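You operate a simulated robot arm through the tools that you are given. There is no shell and no other tool.

Carry out the task below with a simulated two-armed robot. There is one attempt and no reset: what you move stays moved.

## Task
Fit the white filter in the filter box, shut it, plug the blue plug into AIR and switch it on.
Fine: the socket stays on; leave the grey filter, the pump switch and the other sockets alone.

Only the result counts: the job must be done as asked and must still hold three seconds after the hand-in. Knocking over, shifting, dropping, spilling or breaking anything else fails it.

## Robot
Two 7-joint arms with three-finger grippers on one trunk that stands fixed in place. Base frame: the origin is at the foot of the trunk, x ahead of it, y to its left, z up. Lengths are in m, angles in rad, forces in N, time in s.
The left shoulder is at [0.07, 0.165, 1.138], the right one opposite. With the tool pointing down near the work surface each hand reaches from about 0.32 to 0.86 m from the base axis, measured 20 degrees to its own side. Payload 3.91 kg a hand.
Tool frame (each hand has its own): the origin (TCP) lies between the finger pads and is the grasp point; the fingertips stand 0.03 m ahead of it; z points along the fingers, y is the line along which they close. The gripper opens to 0.116 m; its body begins 0.073 m behind the TCP.
Orientation is that of the tool frame in the base frame, as a unit quaternion [x, y, z, w]. With the fingers straight down and closing along the base's y, the tool's x points along the base's -x, its y along +y and its z along -z.

## Interface
- The arms move only by the tool move_arm. It takes "left_steps", "right_steps" or both (then of equal length, played together; a hand with none holds still); each is a list of rows, each an object (a shift or turn left out is 0, a gripper value left out holds the last) with "slide": the shift along the tool's x, y, z in m, a list of three; "rotation": the turn, a rotation vector about the tool's x, y, z in rad, a list of three; "gripper": the closure, from 0 (fully open) to 1 (shut). In form: [{"slide": [tx, ty, tz], "rotation": [wx, wy, wz], "gripper": gripper}, ...]. A call has 1 to 20 rows; each row is the pose to reach, as a shift and turn from the pose commanded when the call began, along the tool's axes at that moment. Rows are played at 5 a second. More than 0.05 m and 0.15 rad between two rows, or a gripper value outside its range, and nothing of the call is played. Where a pose cannot be reached the arm comes as near as it can. A force on the tool above 40 N (or 10 N above the force at the start of the call, whichever is more), or a blocked arm, ends the call early, and 0.2 s more pass. The fingers move at their own pace (about 0.153 m/s each) and stop on an object; they squeeze with about 43 N. The grip force told is the motor's: it shows also when the fingers shut on nothing. Time passes only in rows, and 0.2 s behind the last, so rows that repeat a pose let the fingers close. It gives the time, the measured TCP pose, the force on the tool (base axes), the opening and the grip force at its end, in the units of the frame above (readings bear some noise), with the torque about the TCP (base axes, N m) and any sound that the robot's microphone picked up.
- Cameras (640 x 400 px; columns grow to the right, rows downward): "scene" is now at [0.1154, -0.037, 1.4509]; the picture's right is [-0.52, -0.85, 0.00], its down [-0.60, 0.37, -0.71] and it looks along [0.60, -0.37, -0.71] (base axes); focal length 357 px, centre (320, 200). "left" rides on the left gripper at [0.075, 0.017, -0.088] in its tool frame; the picture's right is [-0.22, 0.97, 0.00], its down [-0.70, -0.16, -0.70] and it looks along [-0.68, -0.16, 0.71] (tool axes); focal length 247 px, centre (320, 200). "right" rides on the right gripper at [0.052, 0.056, -0.088] in its tool frame; the picture's right is [-0.73, 0.68, 0.00], its down [-0.49, -0.52, -0.70] and it looks along [-0.48, -0.51, 0.71] (tool axes); focal length 247 px, centre (320, 200). There is no depth. A picture from a camera that has moved, and an enlarged one, comes with that camera's place and axes in the base frame and with its lens. The place of the scene camera against the robot may be out by one fixed shift of up to 0.018 m in any direction.
- capture(camera): a new picture of that camera. It takes no simulated time.
- slide_trunk(by): slides the trunk up (or, below 0, down) by that many m; the arms and the scene camera ride with it, the base frame stays. It gives what a move gives, with no picture.
- aim_head(pan, tilt): turns the head with the scene camera to pan (to the left, within 1.501 rad either way) and tilt (down, from -0.506 to 1.204), counted from straight ahead of the robot. It gives what a move gives.
- enlarge(camera, box): a new picture of the part [left, top, right, bottom] of that camera's present view, enlarged. It takes no simulated time.
- sign_off(): hands the job in; it is judged then, once.

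Places have to be worked out from the pictures, the camera data and where the tool is seen. Open the grippers and draw the arms clear of the work before you hand the job in, unless the task says otherwise.

The tools are called after "Emit:" as name(argument=value, ...) on one line, values as JSON. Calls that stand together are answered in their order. move_arm: Moves the arms, as the interface text tells. Its arguments: {"type":"object","properties":{"left_steps":{"type":"array","items":{"type":"object","properties":{"slide":{"type":"array","items":{"type":"number"}},"rotation":{"type":"array","items":{"type":"number"}},"gripper":{"type":"number"}}}},"right_steps":{"type":"array","items":{"type":"object","properties":{"slide":{"type":"array","items":{"type":"number"}},"rotation":{"type":"array","items":{"type":"number"}},"gripper":{"type":"number"}}}}},"required":[]} The other tools are called the same way: slide_trunk (by) moves the trunk up or down; aim_head (pan, tilt) turns the head that bears the scene camera; capture (camera) takes a picture; enlarge (camera, box) takes an enlarged picture of a part of a camera's view; sign_off () hands the job in.

At the start:

```text
time: 0.0
left_position: [0.6285, 0.0125, 1.0767]
left_orientation: [-0.001, 1.0, 0.0, 0.001]
left_wrist_force: [-1.0, 0.4, 1.0]
left_wrist_torque: [-0.01, -0.01, 0.03]
left_width: 0.1159
left_grasp_force: 0.0
right_position: [0.4599, -0.5497, 1.116]
right_orientation: [0.001, 1.0, 0.0, 0.0]
right_wrist_force: [0.2, -0.2, -1.0]
right_wrist_torque: [0.03, 0.02, -0.02]
right_width: 0.1158
right_grasp_force: 0.1
trunk travel left (down, up): [-0.675, 0.165]
head pan, tilt (commanded): [-0.548, 0.784]
```

scene: 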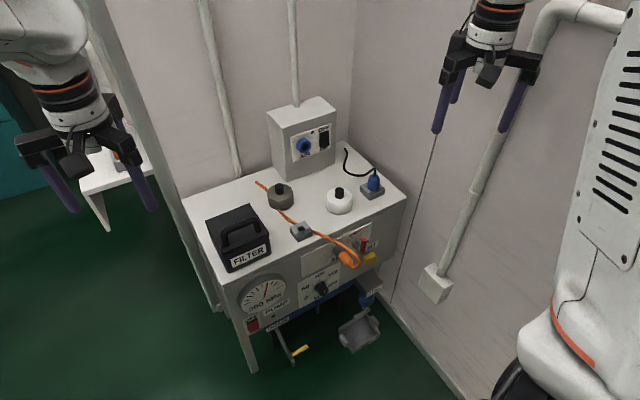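
right: 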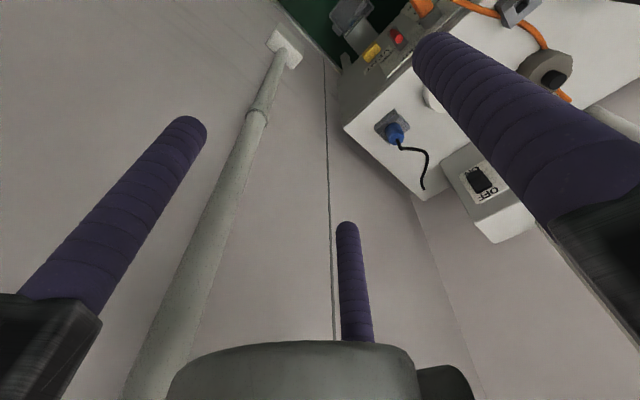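
left: 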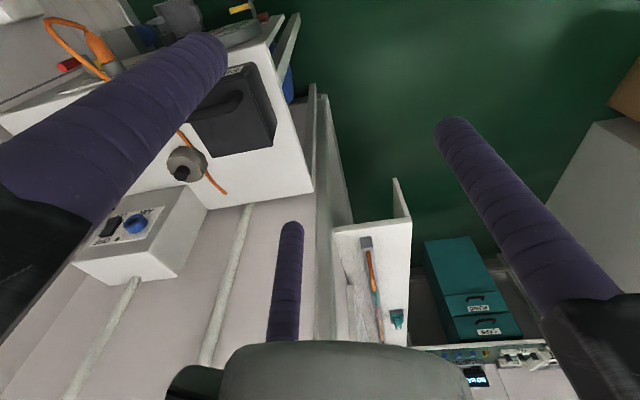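

The scene shows a small cabinet with a filter box, white and grey filters, a blue plug in a holder, a control box on the wall. I'll take enlarged views to read the details.

Emit:
enlarge(camera="scene", box=[180, 80, 420, 230])

Emit:
enlarge(camera="scene", box=[190, 190, 410, 380])

Emit:
enlarge(camera="right", box=[320, 0, 640, 250])

Emit:
enlarge(camera="left", box=[0, 0, 340, 300])

```text
2.67 times, centred on (300, 155) of scene
camera zoom: at [0.1154, -0.037, 1.4509], right [-0.52, -0.85, 0.0], down [-0.6, 0.37, -0.71], along [0.6, -0.37, -0.71], focal length 952 px, centre (373, 320)
```

zoom: 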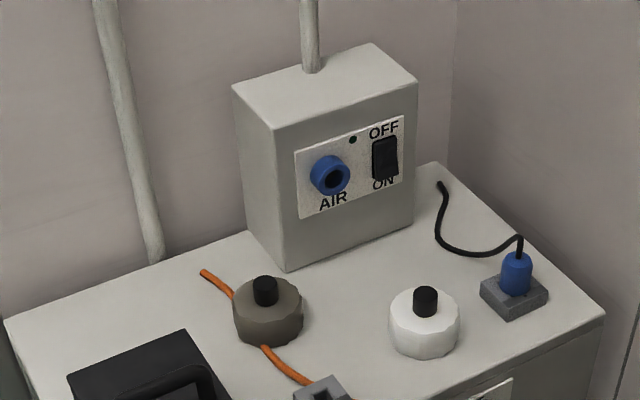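

```text
2.11 times, centred on (300, 285) of scene
camera zoom: at [0.1154, -0.037, 1.4509], right [-0.52, -0.85, 0.0], down [-0.6, 0.37, -0.71], along [0.6, -0.37, -0.71], focal length 752 px, centre (362, 21)
```

zoom: 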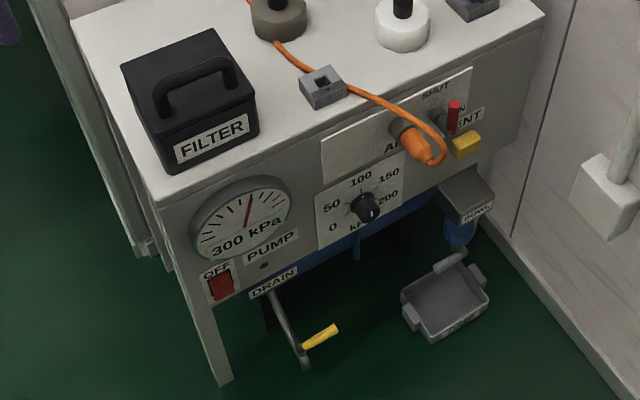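

```text
1.60 times, centred on (480, 125) of right
camera zoom: at [0.4077, -0.4928, 1.2058], right [0.73, 0.68, 0.0], down [0.49, -0.52, 0.7], along [0.48, -0.51, -0.71], focal length 395 px, centre (64, 320)
```

zoom: 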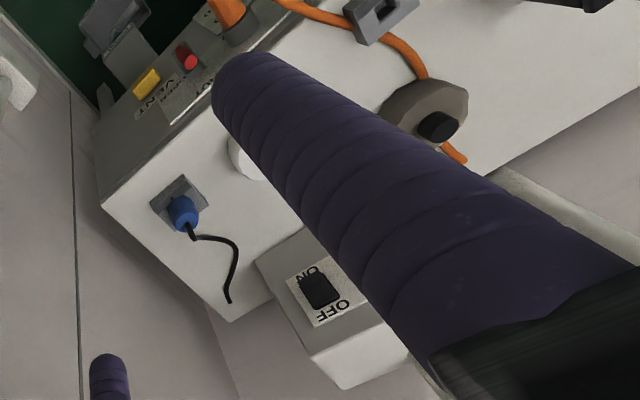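

```text
1.33 times, centred on (170, 150) of left
camera zoom: at [0.5546, 0.031, 1.1644], right [0.22, 0.97, 0.0], down [0.7, -0.16, 0.7], along [0.68, -0.16, -0.71], focal length 329 px, centre (520, 267)
```

zoom: 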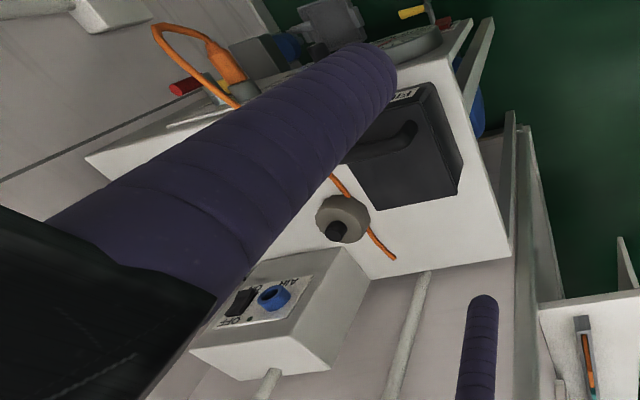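

The table top seems to be at z≈0.70 with x 0.63–0.97 and y −0.08 to −0.66. I'll look closer at the box, socket, plug and filters.

Emit:
enlarge(camera="scene", box=[200, 195, 280, 275])

Emit:
enlarge(camera="scene", box=[265, 90, 345, 170])

Emit:
enlarge(camera="scene", box=[320, 140, 400, 220])

Emit:
enlarge(camera="scene", box=[250, 170, 330, 250])

```text
5.00 times, centred on (240, 235) of scene
camera zoom: at [0.1154, -0.037, 1.4509], right [-0.52, -0.85, 0.0], down [-0.6, 0.37, -0.71], along [0.6, -0.37, -0.71], focal length 1785 px, centre (720, 25)
```

zoom: 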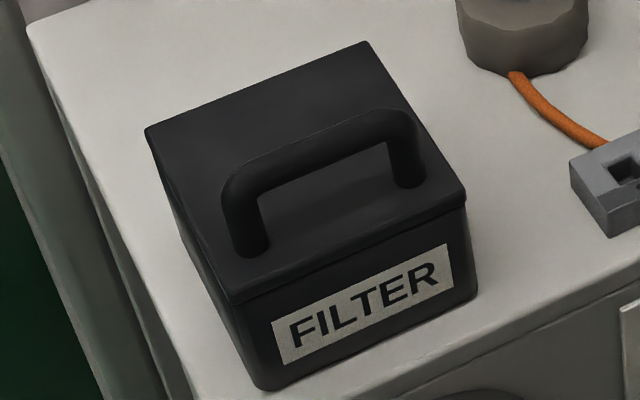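

```text
5.00 times, centred on (305, 130) of scene
camera zoom: at [0.1154, -0.037, 1.4509], right [-0.52, -0.85, 0.0], down [-0.6, 0.37, -0.71], along [0.6, -0.37, -0.71], focal length 1785 px, centre (395, 550)
```

zoom: 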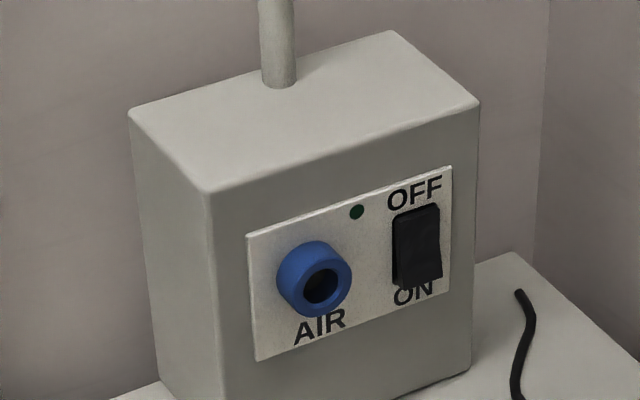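

```text
5.00 times, centred on (360, 180) of scene
camera zoom: at [0.1154, -0.037, 1.4509], right [-0.52, -0.85, 0.0], down [-0.6, 0.37, -0.71], along [0.6, -0.37, -0.71], focal length 1785 px, centre (120, 300)
```

zoom: 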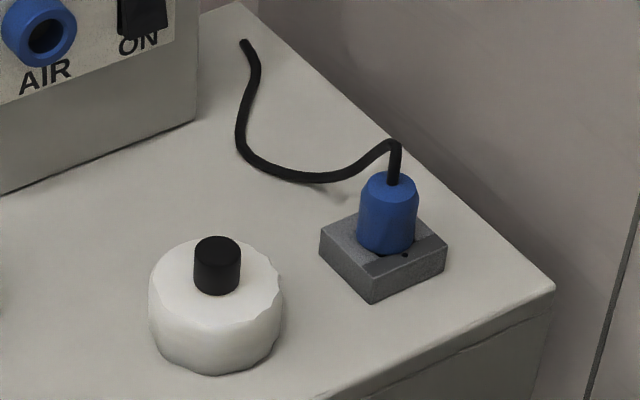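

```text
5.00 times, centred on (290, 210) of scene
camera zoom: at [0.1154, -0.037, 1.4509], right [-0.52, -0.85, 0.0], down [-0.6, 0.37, -0.71], along [0.6, -0.37, -0.71], focal length 1785 px, centre (470, 150)
```

zoom: 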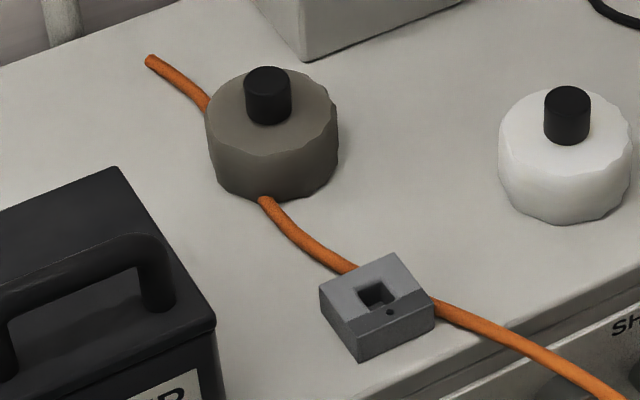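

The lid handle sits toward the front edge, so the lid is likely hinged at the back. I'll move both hands nearer for views with the hand cameras: left to look at the box, right to look at the plug.

Emit:
move_arm(left_steps=[{"slide": [0.0176, -0.0217, 0.0217]}, {"slide": [0.0352, -0.0433, 0.0433]}, {"slide": [0.0528, -0.065, 0.065]}, {"slide": [0.0703, -0.0867, 0.0867]}, {"slide": [0.0879, -0.1083, 0.1083]}, {"slide": [0.1055, -0.13, 0.13]}, {"slide": [0.1055, -0.13, 0.13]}], right_steps=[{"slide": [-0.0167, 0.02, 0.03]}, {"slide": [-0.0333, 0.04, 0.06]}, {"slide": [-0.05, 0.06, 0.09]}, {"slide": [-0.0667, 0.08, 0.12]}, {"slide": [-0.0833, 0.1, 0.15]}, {"slide": [-0.1, 0.12, 0.18]}, {"slide": [-0.1, 0.12, 0.18]}])

Emit:
capture(camera="left")

Emit:
capture(camera="right")

Emit:
capture(camera="scene")

```text
time: 1.8
left_position: [0.5475, -0.1021, 0.9828]
left_orientation: [-0.035, 0.998, -0.05, -0.002]
left_wrist_force: [0.4, 0.0, -0.5]
left_wrist_torque: [0.02, 0.0, 0.02]
left_width: 0.1161
left_grasp_force: 0.1
right_position: [0.5608, -0.4269, 0.9357]
right_orientation: [0.0, 1.0, 0.0, 0.0]
right_wrist_force: [0.2, 0.6, 0.5]
right_wrist_torque: [0.01, 0.01, 0.01]
right_width: 0.116
right_grasp_force: 0.1
trunk travel left (down, up): [-0.675, 0.165]
head pan, tilt (commanded): [-0.548, 0.784]
stopped in row 7 (left hand): the arm was blocked; the commanded pose is now the measured one
```

```text
taken
camera left: at [0.4716, -0.0793, 1.0692], right [0.16, 0.98, -0.1], down [0.71, -0.04, 0.71], along [0.69, -0.18, -0.7], focal length 247 px, centre (320, 200)
```

left: 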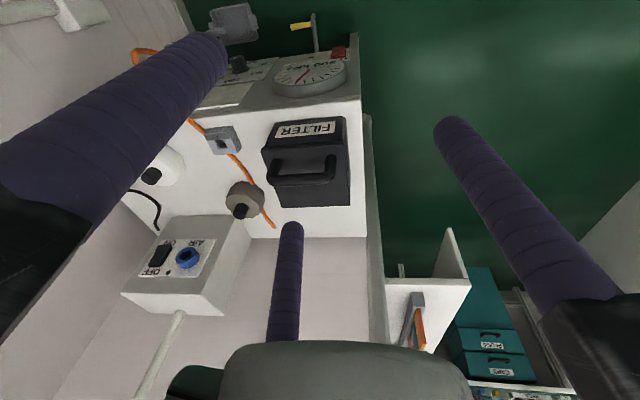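

```text
taken
camera right: at [0.5084, -0.3699, 1.0255], right [0.73, 0.68, 0.0], down [0.49, -0.52, 0.7], along [0.48, -0.51, -0.71], focal length 247 px, centre (320, 200)
```

right: 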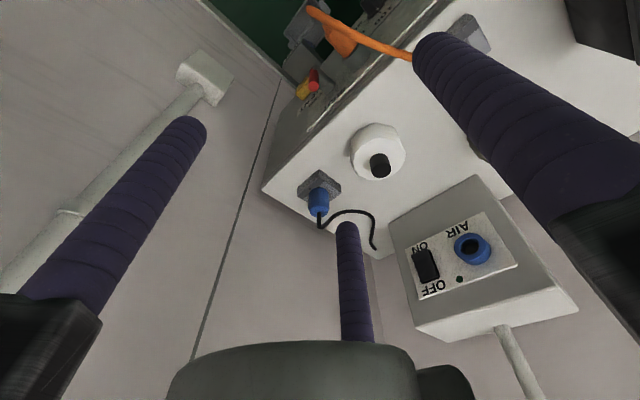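

```text
taken
camera scene: at [0.1157, -0.0369, 1.4509], right [-0.52, -0.85, 0.0], down [-0.6, 0.37, -0.71], along [0.6, -0.37, -0.71], focal length 357 px, centre (320, 200)
```

scene: 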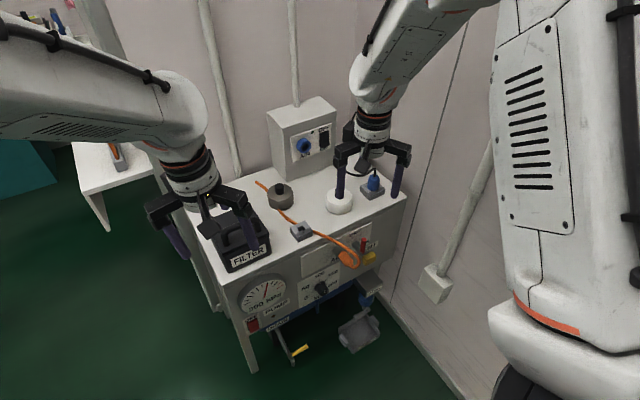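

The left arm was stopped by its own limits, but all views agree: socket near (0.85, −0.43, 0.835), plug near (0.70, −0.578). I'll enlarge the right camera view for precise measurements.

Emit:
enlarge(camera="right", box=[280, 110, 420, 260])

Emit:
enlarge(camera="right", box=[380, 170, 560, 330])

Emit:
enlarge(camera="left", box=[180, 100, 380, 240])

Emit:
enlarge(camera="left", box=[100, 150, 260, 320])

```text
2.67 times, centred on (350, 185) of right
camera zoom: at [0.5084, -0.3699, 1.0255], right [0.73, 0.68, 0.0], down [0.49, -0.52, 0.7], along [0.48, -0.51, -0.71], focal length 659 px, centre (240, 240)
```

zoom: 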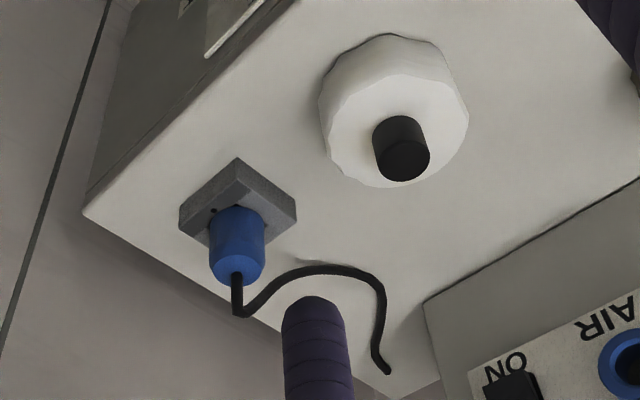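

```text
2.50 times, centred on (470, 250) of right
camera zoom: at [0.5084, -0.3699, 1.0255], right [0.73, 0.68, 0.0], down [0.49, -0.52, 0.7], along [0.48, -0.51, -0.71], focal length 617 px, centre (-55, 75)
```

zoom: 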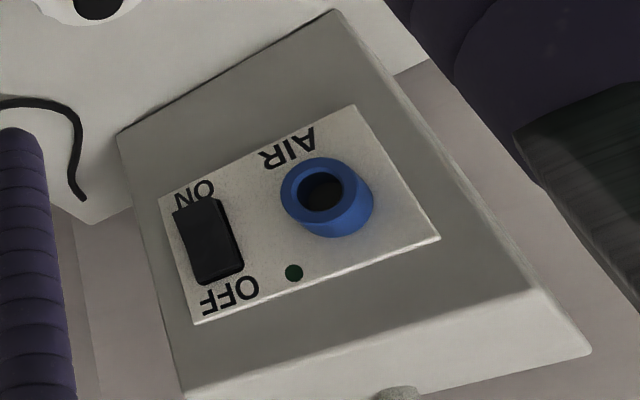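

```text
2.86 times, centred on (280, 170) of left
camera zoom: at [0.4716, -0.0793, 1.0692], right [0.16, 0.98, -0.1], down [0.71, -0.04, 0.71], along [0.69, -0.18, -0.7], focal length 706 px, centre (434, 286)
```

zoom: 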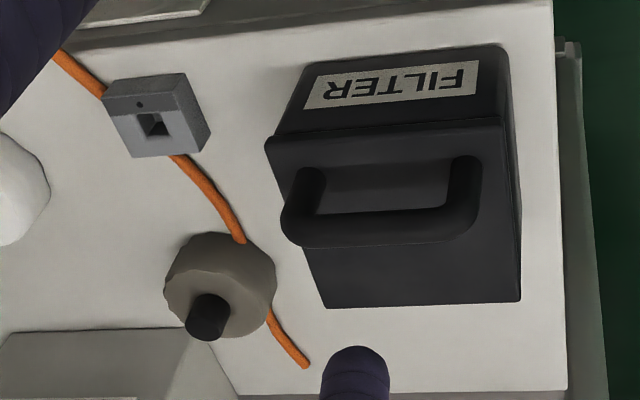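

```text
2.35 times, centred on (180, 235) of left
camera zoom: at [0.4716, -0.0793, 1.0692], right [0.16, 0.98, -0.1], down [0.71, -0.04, 0.71], along [0.69, -0.18, -0.7], focal length 581 px, centre (649, 118)
```

zoom: 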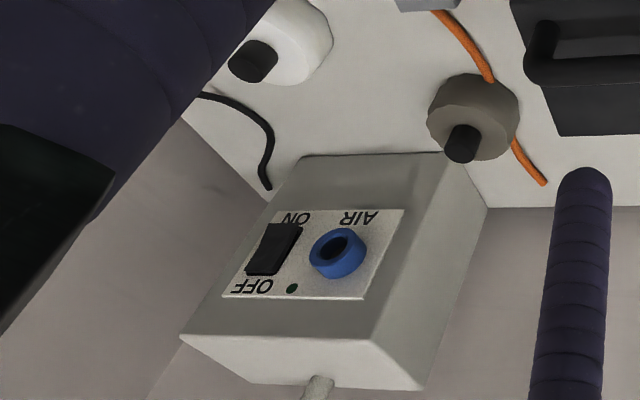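

From triangulation: lid x 0.647–0.766, y −0.22…−0.10, top z≈0.785; handle bar along y at x≈0.668, z≈0.828, centre y≈−0.16. I'll bring the left hand above the handle with its yaw turned 90° so the fingers close along x, and see whether the arm can reach it.

Emit:
move_arm(left_steps=[{"slide": [-0.0097, -0.0055, 0.0005], "rotation": [-0.0069, 0.0063, 0.1366]}, {"slide": [-0.0194, -0.011, 0.001], "rotation": [-0.0138, 0.0127, 0.2732]}, {"slide": [-0.029, -0.0165, 0.0014], "rotation": [-0.0206, 0.019, 0.4098]}, {"slide": [-0.0387, -0.022, 0.0019], "rotation": [-0.0275, 0.0254, 0.5463]}, {"slide": [-0.0484, -0.0275, 0.0024], "rotation": [-0.0344, 0.0317, 0.6829]}, {"slide": [-0.0581, -0.033, 0.0029], "rotation": [-0.0413, 0.0381, 0.8195]}, {"slide": [-0.0677, -0.0385, 0.0033], "rotation": [-0.0481, 0.0444, 0.9561]}, {"slide": [-0.0774, -0.044, 0.0038], "rotation": [-0.055, 0.0507, 1.0927]}, {"slide": [-0.0871, -0.0495, 0.0043], "rotation": [-0.0619, 0.0571, 1.2293]}, {"slide": [-0.0968, -0.055, 0.0048], "rotation": [-0.0688, 0.0634, 1.3658]}, {"slide": [-0.1064, -0.0605, 0.0052], "rotation": [-0.0756, 0.0698, 1.5024]}, {"slide": [-0.1161, -0.066, 0.0057], "rotation": [-0.0825, 0.0761, 1.639]}, {"slide": [-0.1161, -0.066, 0.0057], "rotation": [-0.0825, 0.0761, 1.639]}])

Emit:
capture(camera="left")

Emit:
capture(camera="scene")

```text
time: 4.6
left_position: [0.6656, -0.1606, 0.981]
left_orientation: [0.709, 0.706, 0.002, -0.002]
left_wrist_force: [-0.4, 0.7, 0.1]
left_wrist_torque: [-0.01, -0.03, 0.03]
left_width: 0.116
left_grasp_force: 0.1
right_position: [0.5597, -0.4277, 0.9354]
right_orientation: [-0.001, 1.0, -0.001, 0.001]
right_wrist_force: [-0.8, 0.0, -0.2]
right_wrist_torque: [0.01, 0.0, -0.01]
right_width: 0.116
right_grasp_force: 0.2
trunk travel left (down, up): [-0.675, 0.165]
head pan, tilt (commanded): [-0.548, 0.784]
```

```text
taken
camera left: at [0.6838, -0.0847, 1.0695], right [0.97, -0.23, 0.0], down [-0.16, -0.7, 0.7], along [-0.16, -0.68, -0.72], focal length 247 px, centre (320, 200)
```

left: 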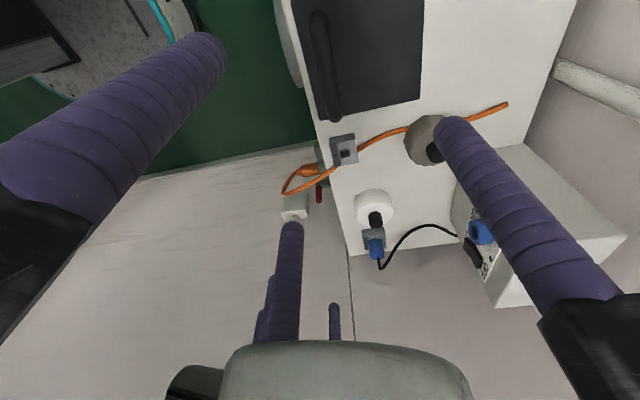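

```text
taken
camera scene: at [0.1151, -0.0369, 1.451], right [-0.52, -0.85, 0.0], down [-0.6, 0.37, -0.71], along [0.6, -0.37, -0.71], focal length 357 px, centre (320, 200)
```

scene: 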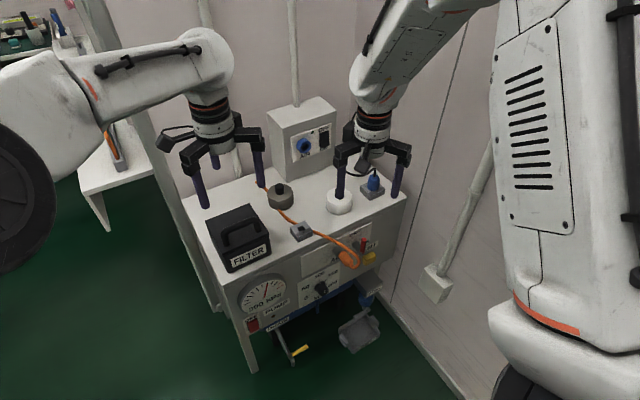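

The left hand reached above the handle. The camera suggests three fingers at 120° spacing, so I'll part-close the left gripper in free air to learn how the fingers travel.

Emit:
move_arm(left_steps=[{"gripper": 0.6}, {"gripper": 0.6}, {"gripper": 0.6}])

Emit:
capture(camera="left")

Emit:
enlarge(camera="scene", box=[140, 80, 300, 220])

```text
time: 5.4
left_position: [0.6654, -0.1598, 0.9803]
left_orientation: [0.708, 0.706, 0.002, -0.002]
left_wrist_force: [0.1, 0.4, -0.2]
left_wrist_torque: [0.02, -0.02, 0.0]
left_width: 0.0462
left_grasp_force: 0.0
right_position: [0.5598, -0.4276, 0.9359]
right_orientation: [0.0, 1.0, 0.0, 0.001]
right_wrist_force: [0.5, 0.5, 0.8]
right_wrist_torque: [-0.01, 0.01, 0.02]
right_width: 0.1162
right_grasp_force: 0.1
trunk travel left (down, up): [-0.675, 0.165]
head pan, tilt (commanded): [-0.548, 0.784]
```

```text
taken
camera left: at [0.6838, -0.0849, 1.0693], right [0.97, -0.23, 0.0], down [-0.16, -0.7, 0.7], along [-0.16, -0.68, -0.72], focal length 247 px, centre (320, 200)
```

left: 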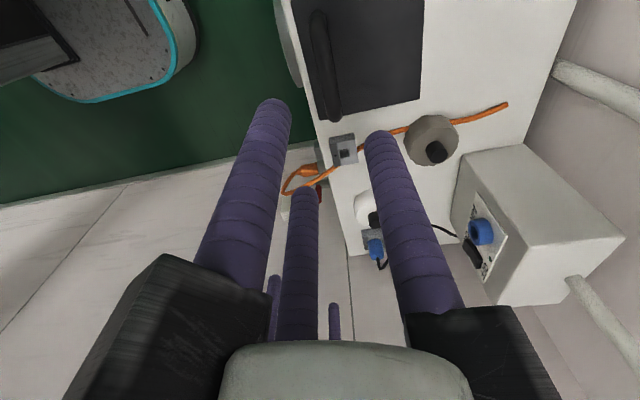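

```text
2.86 times, centred on (220, 150) of scene
camera zoom: at [0.1156, -0.0371, 1.4509], right [-0.52, -0.85, 0.0], down [-0.6, 0.37, -0.71], along [0.6, -0.37, -0.71], focal length 1020 px, centre (606, 343)
```

zoom: 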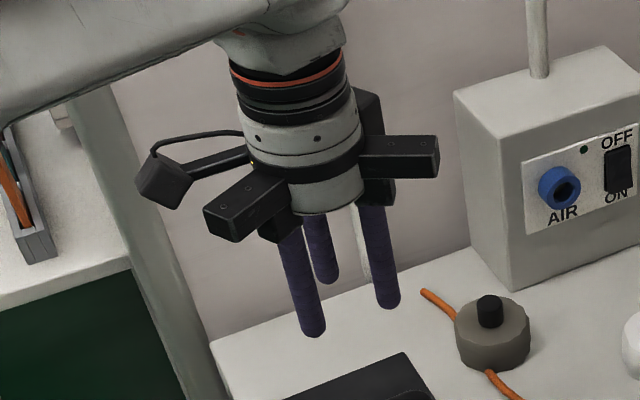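

The gripper is a centric three-jaw type: fingers slide radially. Before descending on the handle I want a sharper fix on it from the left camera.

Emit:
enlarge(camera="left", box=[270, 0, 450, 130])

Emit:
enlarge(camera="scene", box=[195, 195, 285, 275])

Emit:
capture(camera="right")

```text
3.08 times, centred on (360, 65) of left
camera zoom: at [0.6838, -0.0849, 1.0693], right [0.97, -0.23, 0.0], down [-0.16, -0.7, 0.7], along [-0.16, -0.68, -0.72], focal length 760 px, centre (197, 615)
```

zoom: 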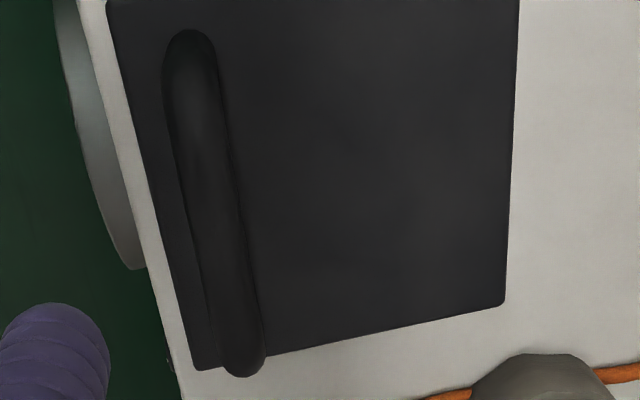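

```text
5.00 times, centred on (240, 235) of scene
camera zoom: at [0.1156, -0.0371, 1.4509], right [-0.52, -0.85, 0.0], down [-0.6, 0.37, -0.71], along [0.6, -0.37, -0.71], focal length 1785 px, centre (720, 25)
```

zoom: 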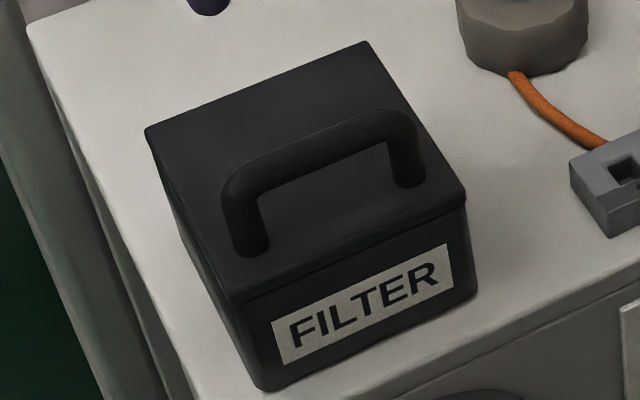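

```text
taken
camera right: at [0.5083, -0.3701, 1.0255], right [0.73, 0.68, 0.0], down [0.49, -0.52, 0.7], along [0.48, -0.51, -0.71], focal length 247 px, centre (320, 200)
```

right: 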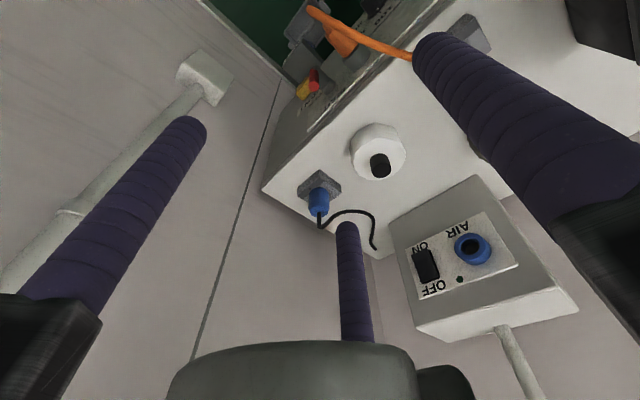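

The bar is at x≈0.672, y centre −0.162, z≈0.825, diameter ≈14 mm. I'll open the left fingers a bit, descend so that the TCP is just above bar centre, then look before closing.

Emit:
move_arm(left_steps=[{"slide": [-0.002, 0.0, 0.02], "gripper": 0.35}, {"slide": [-0.002, 0.0, 0.055], "gripper": 0.35}, {"slide": [-0.002, 0.0, 0.09], "gripper": 0.35}, {"slide": [-0.002, 0.0, 0.12], "gripper": 0.35}, {"slide": [-0.002, 0.0, 0.147], "gripper": 0.35}, {"slide": [-0.002, 0.0, 0.147], "gripper": 0.35}])

Emit:
capture(camera="left")

Emit:
enlarge(camera="scene", box=[160, 130, 300, 280])

```text
time: 6.8
left_position: [0.6665, -0.1619, 0.8345]
left_orientation: [0.708, 0.706, 0.002, -0.002]
left_wrist_force: [-0.3, -0.4, 1.0]
left_wrist_torque: [0.04, -0.03, 0.01]
left_width: 0.0756
left_grasp_force: 0.1
right_position: [0.5599, -0.4268, 0.9355]
right_orientation: [-0.001, 1.0, 0.0, 0.001]
right_wrist_force: [0.7, 0.2, 1.2]
right_wrist_torque: [0.02, -0.03, 0.0]
right_width: 0.1159
right_grasp_force: 0.0
trunk travel left (down, up): [-0.675, 0.165]
head pan, tilt (commanded): [-0.548, 0.784]
```

```text
taken
camera left: at [0.6845, -0.0861, 0.9234], right [0.97, -0.23, 0.0], down [-0.16, -0.7, 0.7], along [-0.16, -0.68, -0.72], focal length 247 px, centre (320, 200)
```

left: 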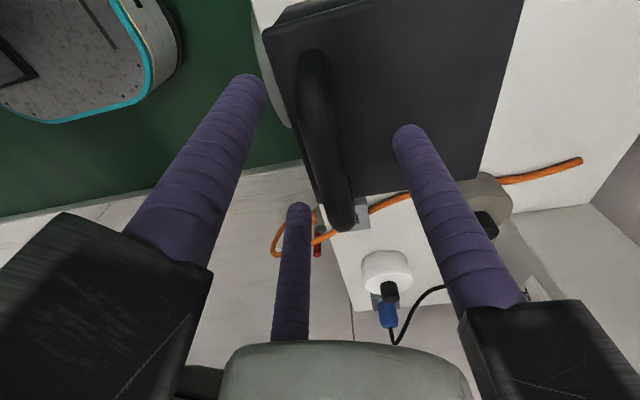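

```text
2.67 times, centred on (230, 205) of scene
camera zoom: at [0.1149, -0.037, 1.451], right [-0.52, -0.85, 0.0], down [-0.6, 0.37, -0.71], along [0.6, -0.37, -0.71], focal length 952 px, centre (560, 187)
```

zoom: 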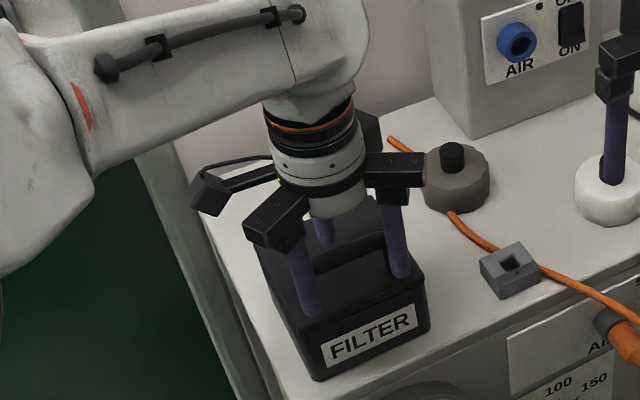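

The bar is straddled between the single finger (far side) and the finger pair (near side). I'll close the grip on it.

Emit:
move_arm(left_steps=[{"gripper": 0.6}, {"gripper": 0.8}, {"gripper": 1.0}, {"gripper": 1.0}, {"gripper": 1.0}])

Emit:
capture(camera="left")

```text
time: 8.0
left_position: [0.6664, -0.1608, 0.8346]
left_orientation: [0.708, 0.706, 0.001, -0.001]
left_wrist_force: [-2.6, 3.3, 0.2]
left_wrist_torque: [0.17, 0.07, 0.21]
left_width: 0.0259
left_grasp_force: 45.0
right_position: [0.5593, -0.4278, 0.9364]
right_orientation: [0.0, 1.0, 0.0, 0.001]
right_wrist_force: [0.3, -0.7, -0.5]
right_wrist_torque: [0.0, -0.02, 0.0]
right_width: 0.1159
right_grasp_force: 0.0
trunk travel left (down, up): [-0.675, 0.165]
head pan, tilt (commanded): [-0.548, 0.784]
```

```text
taken
camera left: at [0.6846, -0.0856, 0.9233], right [0.97, -0.23, 0.0], down [-0.16, -0.7, 0.7], along [-0.16, -0.68, -0.72], focal length 247 px, centre (320, 200)
```

left: 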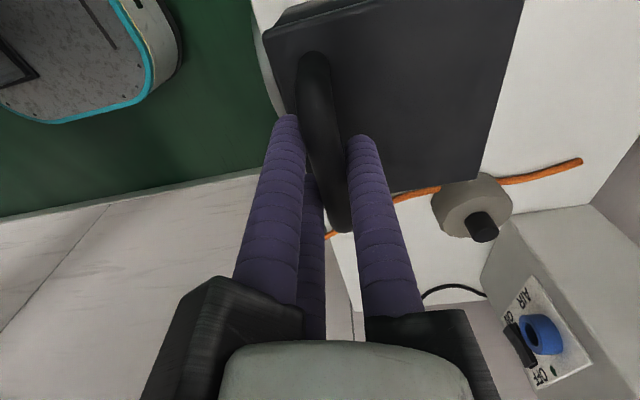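

Grip is firm (width 26 mm as predicted for the bar). I'll start along the arc of an assumed back hinge in small steps and check the forces.

Emit:
move_arm(left_steps=[{"slide": [0, 0.0025, -0.004], "gripper": 1.0}, {"slide": [0, 0.0047, -0.008], "gripper": 1.0}, {"slide": [0, 0.0074, -0.0118], "gripper": 1.0}, {"slide": [0, 0.0101, -0.0155], "gripper": 1.0}])

Emit:
enlarge(camera="scene", box=[160, 130, 300, 280])

Emit:
capture(camera="left")

```text
time: 9.0
left_position: [0.6763, -0.1611, 0.8491]
left_orientation: [0.709, 0.705, 0.002, -0.002]
left_wrist_force: [-8.3, 5.7, 2.2]
left_wrist_torque: [0.32, 0.34, 0.05]
left_width: 0.0255
left_grasp_force: 45.4
right_position: [0.559, -0.4274, 0.9369]
right_orientation: [0.0, 1.0, 0.0, 0.001]
right_wrist_force: [-0.8, -0.2, -0.2]
right_wrist_torque: [-0.01, 0.0, -0.01]
right_width: 0.1158
right_grasp_force: 0.0
trunk travel left (down, up): [-0.675, 0.165]
head pan, tilt (commanded): [-0.548, 0.784]
```

```text
2.67 times, centred on (230, 205) of scene
camera zoom: at [0.1141, -0.0361, 1.4511], right [-0.52, -0.85, 0.0], down [-0.6, 0.37, -0.71], along [0.61, -0.37, -0.71], focal length 952 px, centre (560, 187)
```

zoom: 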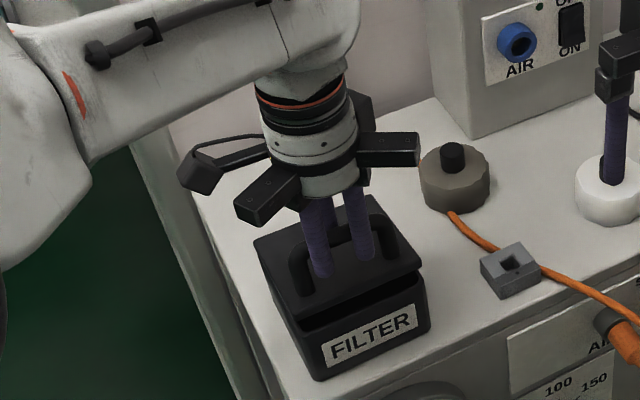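

```text
taken
camera left: at [0.6933, -0.0856, 0.9381], right [0.97, -0.23, 0.0], down [-0.16, -0.7, 0.7], along [-0.16, -0.68, -0.72], focal length 247 px, centre (320, 200)
```

left: 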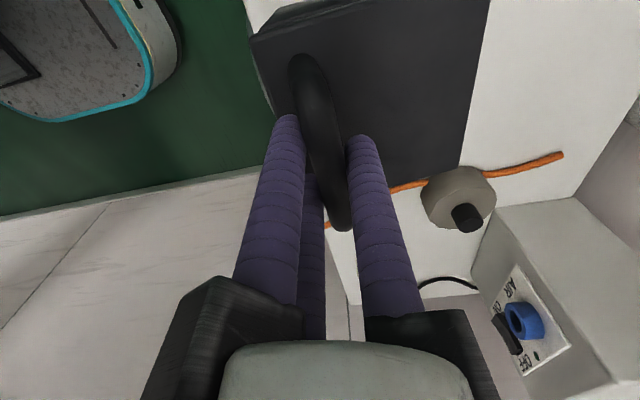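

The lid is tilting open about a back hinge with small forces. I'll continue along the arc to about 30°, then check.

Emit:
move_arm(left_steps=[{"slide": [0, 0.0042, -0.0047], "gripper": 1.0}, {"slide": [0, 0.0085, -0.0093], "gripper": 1.0}, {"slide": [0, 0.0127, -0.0136], "gripper": 1.0}, {"slide": [0, 0.0176, -0.0175], "gripper": 1.0}, {"slide": [0, 0.0226, -0.0213], "gripper": 1.0}, {"slide": [0, 0.0275, -0.0248], "gripper": 1.0}])

Emit:
enlarge(camera="scene", box=[160, 130, 300, 280])

Emit:
capture(camera="left")

```text
time: 10.4
left_position: [0.7033, -0.1609, 0.8781]
left_orientation: [0.707, 0.707, 0.002, -0.001]
left_wrist_force: [-8.9, 7.6, 7.6]
left_wrist_torque: [-0.13, 0.26, -0.41]
left_width: 0.0259
left_grasp_force: 45.0
right_position: [0.5581, -0.4273, 0.9372]
right_orientation: [0.0, 1.0, -0.001, 0.001]
right_wrist_force: [0.2, -0.8, 0.2]
right_wrist_torque: [0.0, 0.02, -0.02]
right_width: 0.1161
right_grasp_force: 0.1
trunk travel left (down, up): [-0.675, 0.165]
head pan, tilt (commanded): [-0.548, 0.784]
```

```text
2.67 times, centred on (230, 205) of scene
camera zoom: at [0.1136, -0.0358, 1.4512], right [-0.52, -0.85, 0.0], down [-0.6, 0.37, -0.71], along [0.61, -0.37, -0.7], focal length 952 px, centre (560, 187)
```

zoom: 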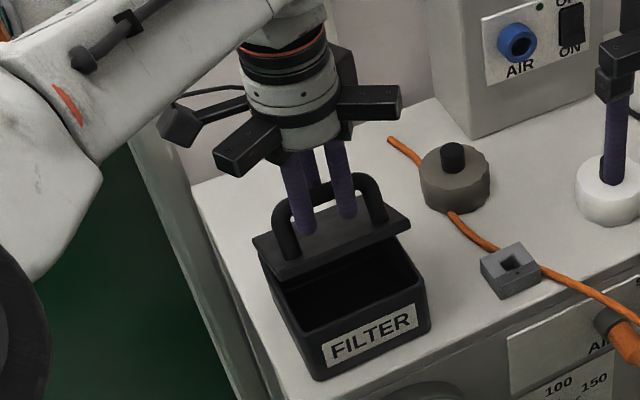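

```text
taken
camera left: at [0.7206, -0.0856, 0.9653], right [0.97, -0.23, 0.0], down [-0.16, -0.7, 0.7], along [-0.16, -0.68, -0.72], focal length 247 px, centre (320, 200)
```

left: 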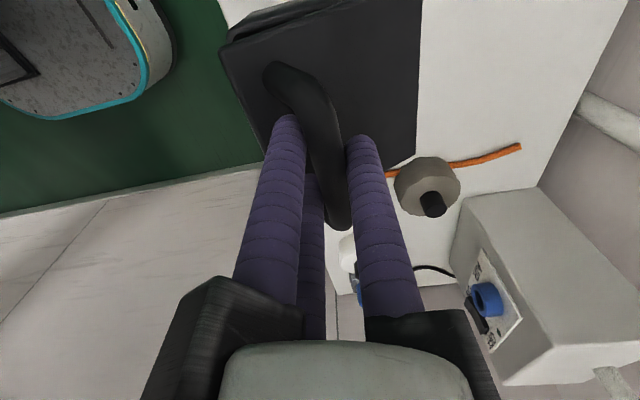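

Lid is about 30–35° open and the box interior is visible and empty-looking. The force shows the true path is slightly further out/up, so I'll correct for that and continue to about 60°.

Emit:
move_arm(left_steps=[{"slide": [0, 0.008, -0.007], "gripper": 1.0}, {"slide": [0, 0.016, -0.012], "gripper": 1.0}, {"slide": [0, 0.025, -0.0152], "gripper": 1.0}, {"slide": [0, 0.0336, -0.0178], "gripper": 1.0}, {"slide": [0, 0.043, -0.0195], "gripper": 1.0}, {"slide": [0, 0.0521, -0.0205], "gripper": 1.0}])

Emit:
enlarge(camera="scene", box=[160, 130, 300, 280])

Emit:
capture(camera="left")

```text
time: 11.8
left_position: [0.717, -0.1616, 0.8865]
left_orientation: [0.708, 0.706, 0.0, -0.005]
left_wrist_force: [9.6, -9.1, -21.8]
left_wrist_torque: [-0.14, -0.04, -0.55]
left_width: 0.0259
left_grasp_force: 44.9
left hand out of reach, approached as far as the arm can: row 2, 3, 4, 5, 6
right_position: [0.5614, -0.429, 0.9317]
right_orientation: [-0.001, 1.0, 0.001, -0.001]
right_wrist_force: [0.2, -0.7, 0.3]
right_wrist_torque: [-0.01, 0.01, -0.01]
right_width: 0.1159
right_grasp_force: 0.0
trunk travel left (down, up): [-0.675, 0.165]
head pan, tilt (commanded): [-0.548, 0.784]
```

```text
2.67 times, centred on (230, 205) of scene
camera zoom: at [0.1198, -0.0393, 1.4501], right [-0.52, -0.85, 0.0], down [-0.6, 0.37, -0.71], along [0.6, -0.37, -0.71], focal length 952 px, centre (560, 187)
```

zoom: 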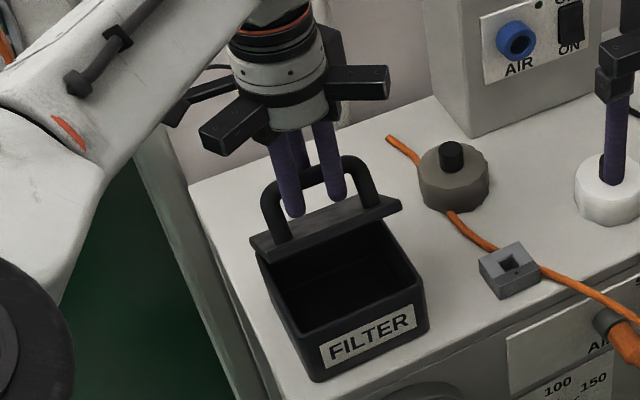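

```text
taken
camera left: at [0.7359, -0.0857, 0.9742], right [0.97, -0.23, -0.01], down [-0.16, -0.7, 0.7], along [-0.16, -0.68, -0.72], focal length 247 px, centre (320, 200)
```

left: 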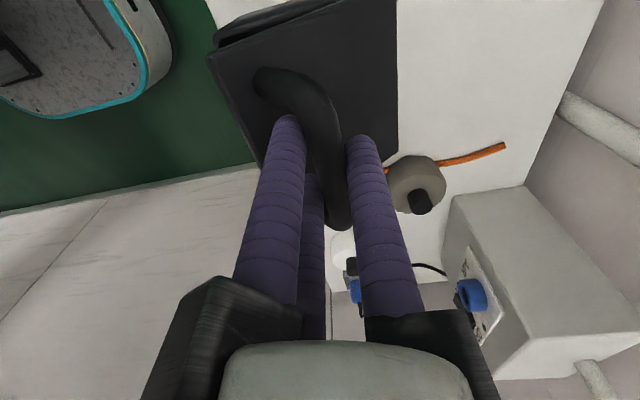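

The left arm reached its limit with the tool straight down at x≈0.717 (lid ≈40° open). Tilting the hand forward should regain reach; first I check what pose the controller now holds as commanded with a null move.

Emit:
move_arm(left_steps=[{"slide": [0, 0, 0], "gripper": 1.0}])

```text
time: 12.2
left_position: [0.7183, -0.1621, 0.8857]
left_orientation: [0.709, 0.706, 0.0, -0.005]
left_wrist_force: [8.9, -10.9, -25.2]
left_wrist_torque: [-0.17, 0.23, -0.52]
left_width: 0.0256
left_grasp_force: 45.3
right_position: [0.5639, -0.4297, 0.9328]
right_orientation: [0.0, 1.0, 0.001, -0.002]
right_wrist_force: [1.2, -0.5, -0.9]
right_wrist_torque: [-0.01, 0.02, 0.02]
right_width: 0.116
right_grasp_force: 0.1
trunk travel left (down, up): [-0.675, 0.165]
head pan, tilt (commanded): [-0.548, 0.784]
```

The commanded pose was clipped at about (0.714, 0.895). Now I'll tilt the left hand forward progressively while following the lid arc to about 60°.

Emit:
move_arm(left_steps=[{"slide": [0, 0.0031, 0.0089], "rotation": [-0.07, 0, 0], "gripper": 1.0}, {"slide": [0, 0.0077, 0.0073], "rotation": [-0.148, 0, 0], "gripper": 1.0}, {"slide": [0, 0.0141, 0.0053], "rotation": [-0.227, 0, 0], "gripper": 1.0}, {"slide": [0, 0.0207, 0.004], "rotation": [-0.297, 0, 0], "gripper": 1.0}, {"slide": [0, 0.0294, 0.0028], "rotation": [-0.367, 0, 0], "gripper": 1.0}, {"slide": [0, 0.0364, 0.0026], "rotation": [-0.436, 0, 0], "gripper": 1.0}, {"slide": [0, 0.0364, 0.0026], "rotation": [-0.436, 0, 0], "gripper": 1.0}])

Emit:
enlarge(camera="scene", box=[160, 130, 300, 280])

Emit:
capture(camera="left")

```text
time: 13.8
left_position: [0.7518, -0.1609, 0.8888]
left_orientation: [0.692, 0.687, 0.156, 0.154]
left_wrist_force: [-3.0, -20.9, 18.6]
left_wrist_torque: [-0.87, 0.01, -1.37]
left_width: 0.0256
left_grasp_force: 44.6
right_position: [0.5575, -0.4291, 0.9368]
right_orientation: [0.0, 1.0, 0.001, 0.002]
right_wrist_force: [0.3, 0.2, 0.4]
right_wrist_torque: [-0.02, 0.02, 0.01]
right_width: 0.1159
right_grasp_force: 0.2
trunk travel left (down, up): [-0.675, 0.165]
head pan, tilt (commanded): [-0.548, 0.784]
```

```text
2.67 times, centred on (230, 205) of scene
camera zoom: at [0.1125, -0.0397, 1.4512], right [-0.52, -0.85, 0.0], down [-0.6, 0.37, -0.71], along [0.61, -0.37, -0.71], focal length 952 px, centre (560, 187)
```

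zoom: 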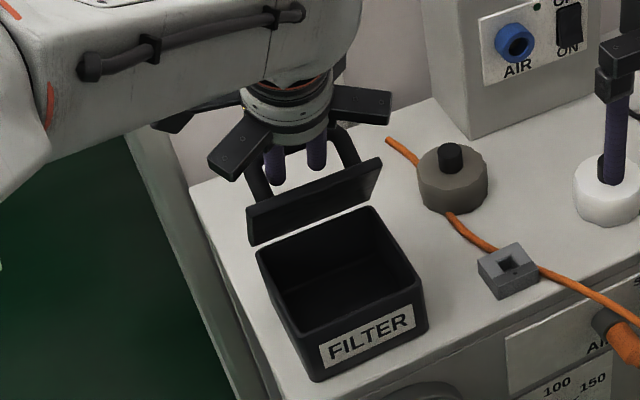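

```text
taken
camera left: at [0.7313, -0.0849, 0.9756], right [0.88, -0.23, 0.42], down [-0.45, -0.7, 0.56], along [0.16, -0.68, -0.72], focal length 247 px, centre (320, 200)
```

left: 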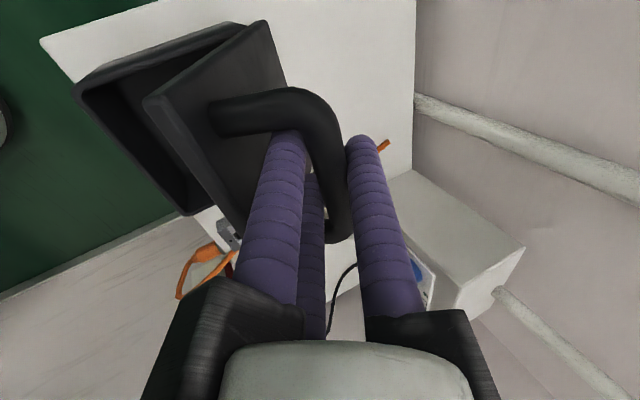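

Lid is now about 60° open. Residual forces suggest my commanded y is a few mm too far left and z too low; I'll correct these and continue to about 80°.

Emit:
move_arm(left_steps=[{"slide": [-0.003, 0.004, -0.0035], "gripper": 1.0}, {"slide": [-0.004, 0.0114, -0.0059], "gripper": 1.0}, {"slide": [-0.004, 0.0196, -0.0015], "gripper": 1.0}, {"slide": [-0.004, 0.0275, 0.0037], "gripper": 1.0}, {"slide": [-0.004, 0.0348, 0.0095], "gripper": 1.0}, {"slide": [-0.004, 0.0348, 0.0095], "gripper": 1.0}])

Emit:
enlarge(camera="scene", box=[160, 130, 300, 280])

Emit:
capture(camera="left")

```text
time: 15.2
left_position: [0.7895, -0.1608, 0.8863]
left_orientation: [0.693, 0.689, 0.154, 0.147]
left_wrist_force: [-9.0, 0.3, -28.7]
left_wrist_torque: [0.22, 0.43, -0.86]
left_width: 0.0255
left_grasp_force: 45.0
right_position: [0.5611, -0.429, 0.9326]
right_orientation: [0.0, 1.0, -0.001, -0.001]
right_wrist_force: [0.4, -0.1, 0.6]
right_wrist_torque: [0.02, 0.01, -0.01]
right_width: 0.1162
right_grasp_force: 0.0
trunk travel left (down, up): [-0.675, 0.165]
head pan, tilt (commanded): [-0.548, 0.784]
```

```text
2.67 times, centred on (230, 205) of scene
camera zoom: at [0.1186, -0.0379, 1.4504], right [-0.52, -0.85, 0.0], down [-0.6, 0.37, -0.71], along [0.6, -0.37, -0.71], focal length 952 px, centre (560, 187)
```

zoom: 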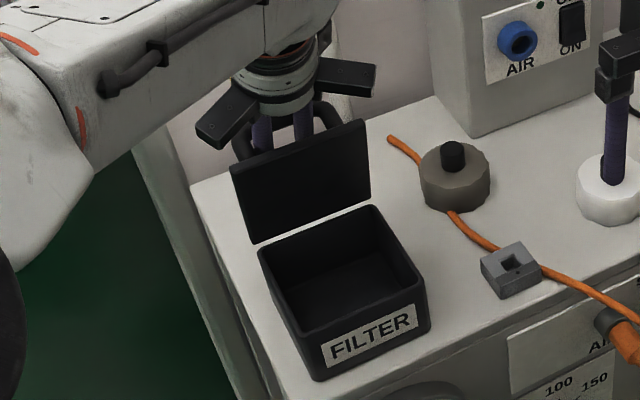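

```text
taken
camera left: at [0.7703, -0.0854, 0.9753], right [0.89, -0.23, 0.4], down [-0.44, -0.7, 0.56], along [0.15, -0.68, -0.72], focal length 247 px, centre (320, 200)
```

left: 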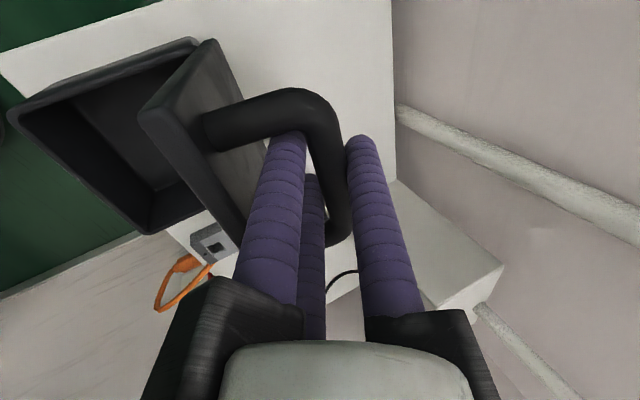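

The lid is at about 82°, close to vertical. The downward force says my command is ~9 mm too high; I'll relieve this and go on past vertical to about 92°.

Emit:
move_arm(left_steps=[{"slide": [0, -0.0037, 0.0082], "gripper": 1.0}, {"slide": [0, 0.0031, 0.0124], "gripper": 1.0}, {"slide": [0, 0.0066, 0.0168], "gripper": 1.0}, {"slide": [0, 0.0102, 0.0211], "gripper": 1.0}, {"slide": [0, 0.0102, 0.0211], "gripper": 1.0}])

Emit:
enlarge(camera="scene", box=[160, 130, 300, 280])

Emit:
capture(camera="left")

```text
time: 16.4
left_position: [0.8104, -0.1612, 0.8795]
left_orientation: [0.691, 0.689, 0.157, 0.153]
left_wrist_force: [10.1, -8.5, 14.0]
left_wrist_torque: [1.11, -0.53, -0.43]
left_width: 0.0259
left_grasp_force: 44.8
right_position: [0.5603, -0.4276, 0.9362]
right_orientation: [0.0, 1.0, 0.0, 0.001]
right_wrist_force: [0.2, 0.3, 0.0]
right_wrist_torque: [0.03, 0.02, -0.01]
right_width: 0.116
right_grasp_force: 0.0
trunk travel left (down, up): [-0.675, 0.165]
head pan, tilt (commanded): [-0.548, 0.784]
```

```text
2.67 times, centred on (230, 205) of scene
camera zoom: at [0.1155, -0.037, 1.4512], right [-0.52, -0.85, 0.0], down [-0.6, 0.37, -0.71], along [0.6, -0.37, -0.71], focal length 952 px, centre (560, 187)
```

zoom: 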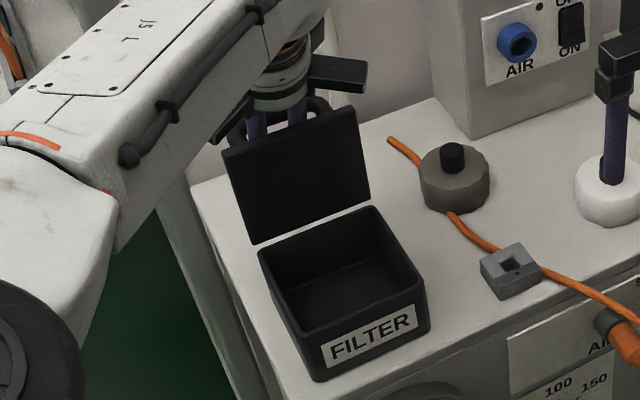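

```text
taken
camera left: at [0.788, -0.0849, 0.9679], right [0.88, -0.23, 0.41], down [-0.44, -0.7, 0.56], along [0.16, -0.68, -0.72], focal length 247 px, centre (320, 200)
```

left: 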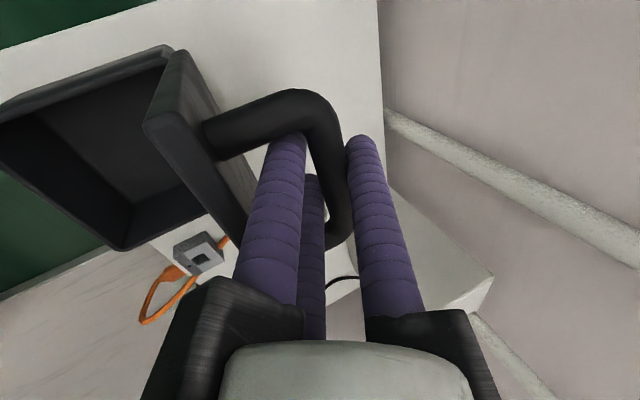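

The lid is just past vertical (≈93°). I'll open the left grip slightly (the bar stays caged) to see whether the lid stays up by itself.

Emit:
move_arm(left_steps=[{"gripper": 0.75}, {"gripper": 0.7}, {"gripper": 0.7}, {"gripper": 0.7}])

Emit:
enlarge(camera="scene", box=[160, 130, 300, 280])

Emit:
capture(camera="left")

```text
time: 17.4
left_position: [0.807, -0.1634, 0.8766]
left_orientation: [0.692, 0.689, 0.154, 0.151]
left_wrist_force: [-1.8, -9.8, -1.3]
left_wrist_torque: [-0.07, 0.1, 0.19]
left_width: 0.0322
left_grasp_force: 0.1
right_position: [0.559, -0.4284, 0.9355]
right_orientation: [0.0, 1.0, 0.001, 0.001]
right_wrist_force: [-0.1, -0.4, -0.2]
right_wrist_torque: [0.01, -0.03, 0.0]
right_width: 0.1162
right_grasp_force: 0.1
trunk travel left (down, up): [-0.675, 0.165]
head pan, tilt (commanded): [-0.548, 0.784]
```

```text
2.67 times, centred on (230, 205) of scene
camera zoom: at [0.1154, -0.0385, 1.4508], right [-0.52, -0.85, 0.0], down [-0.6, 0.37, -0.71], along [0.6, -0.37, -0.71], focal length 952 px, centre (560, 187)
```

zoom: 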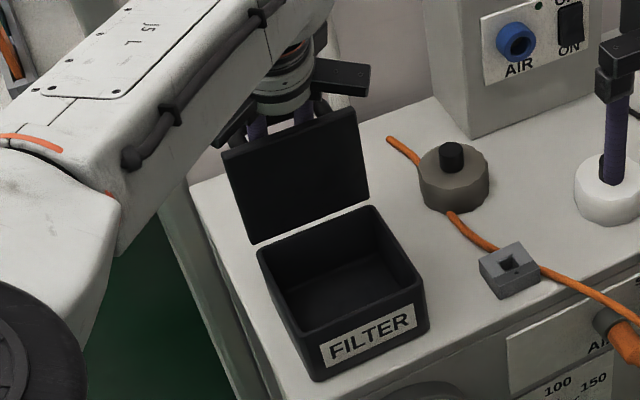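

```text
taken
camera left: at [0.7861, -0.0873, 0.964], right [0.88, -0.23, 0.41], down [-0.44, -0.7, 0.56], along [0.16, -0.68, -0.72], focal length 247 px, centre (320, 200)
```

left: 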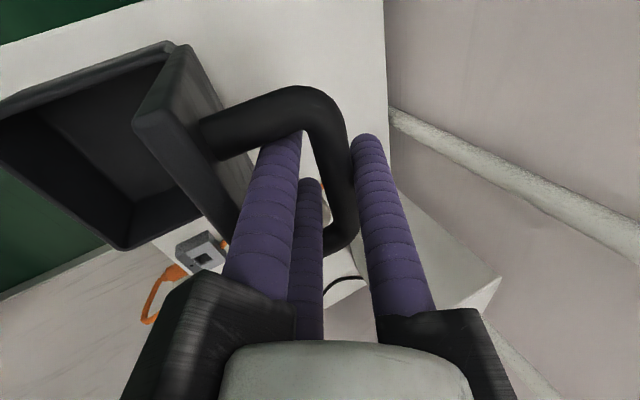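

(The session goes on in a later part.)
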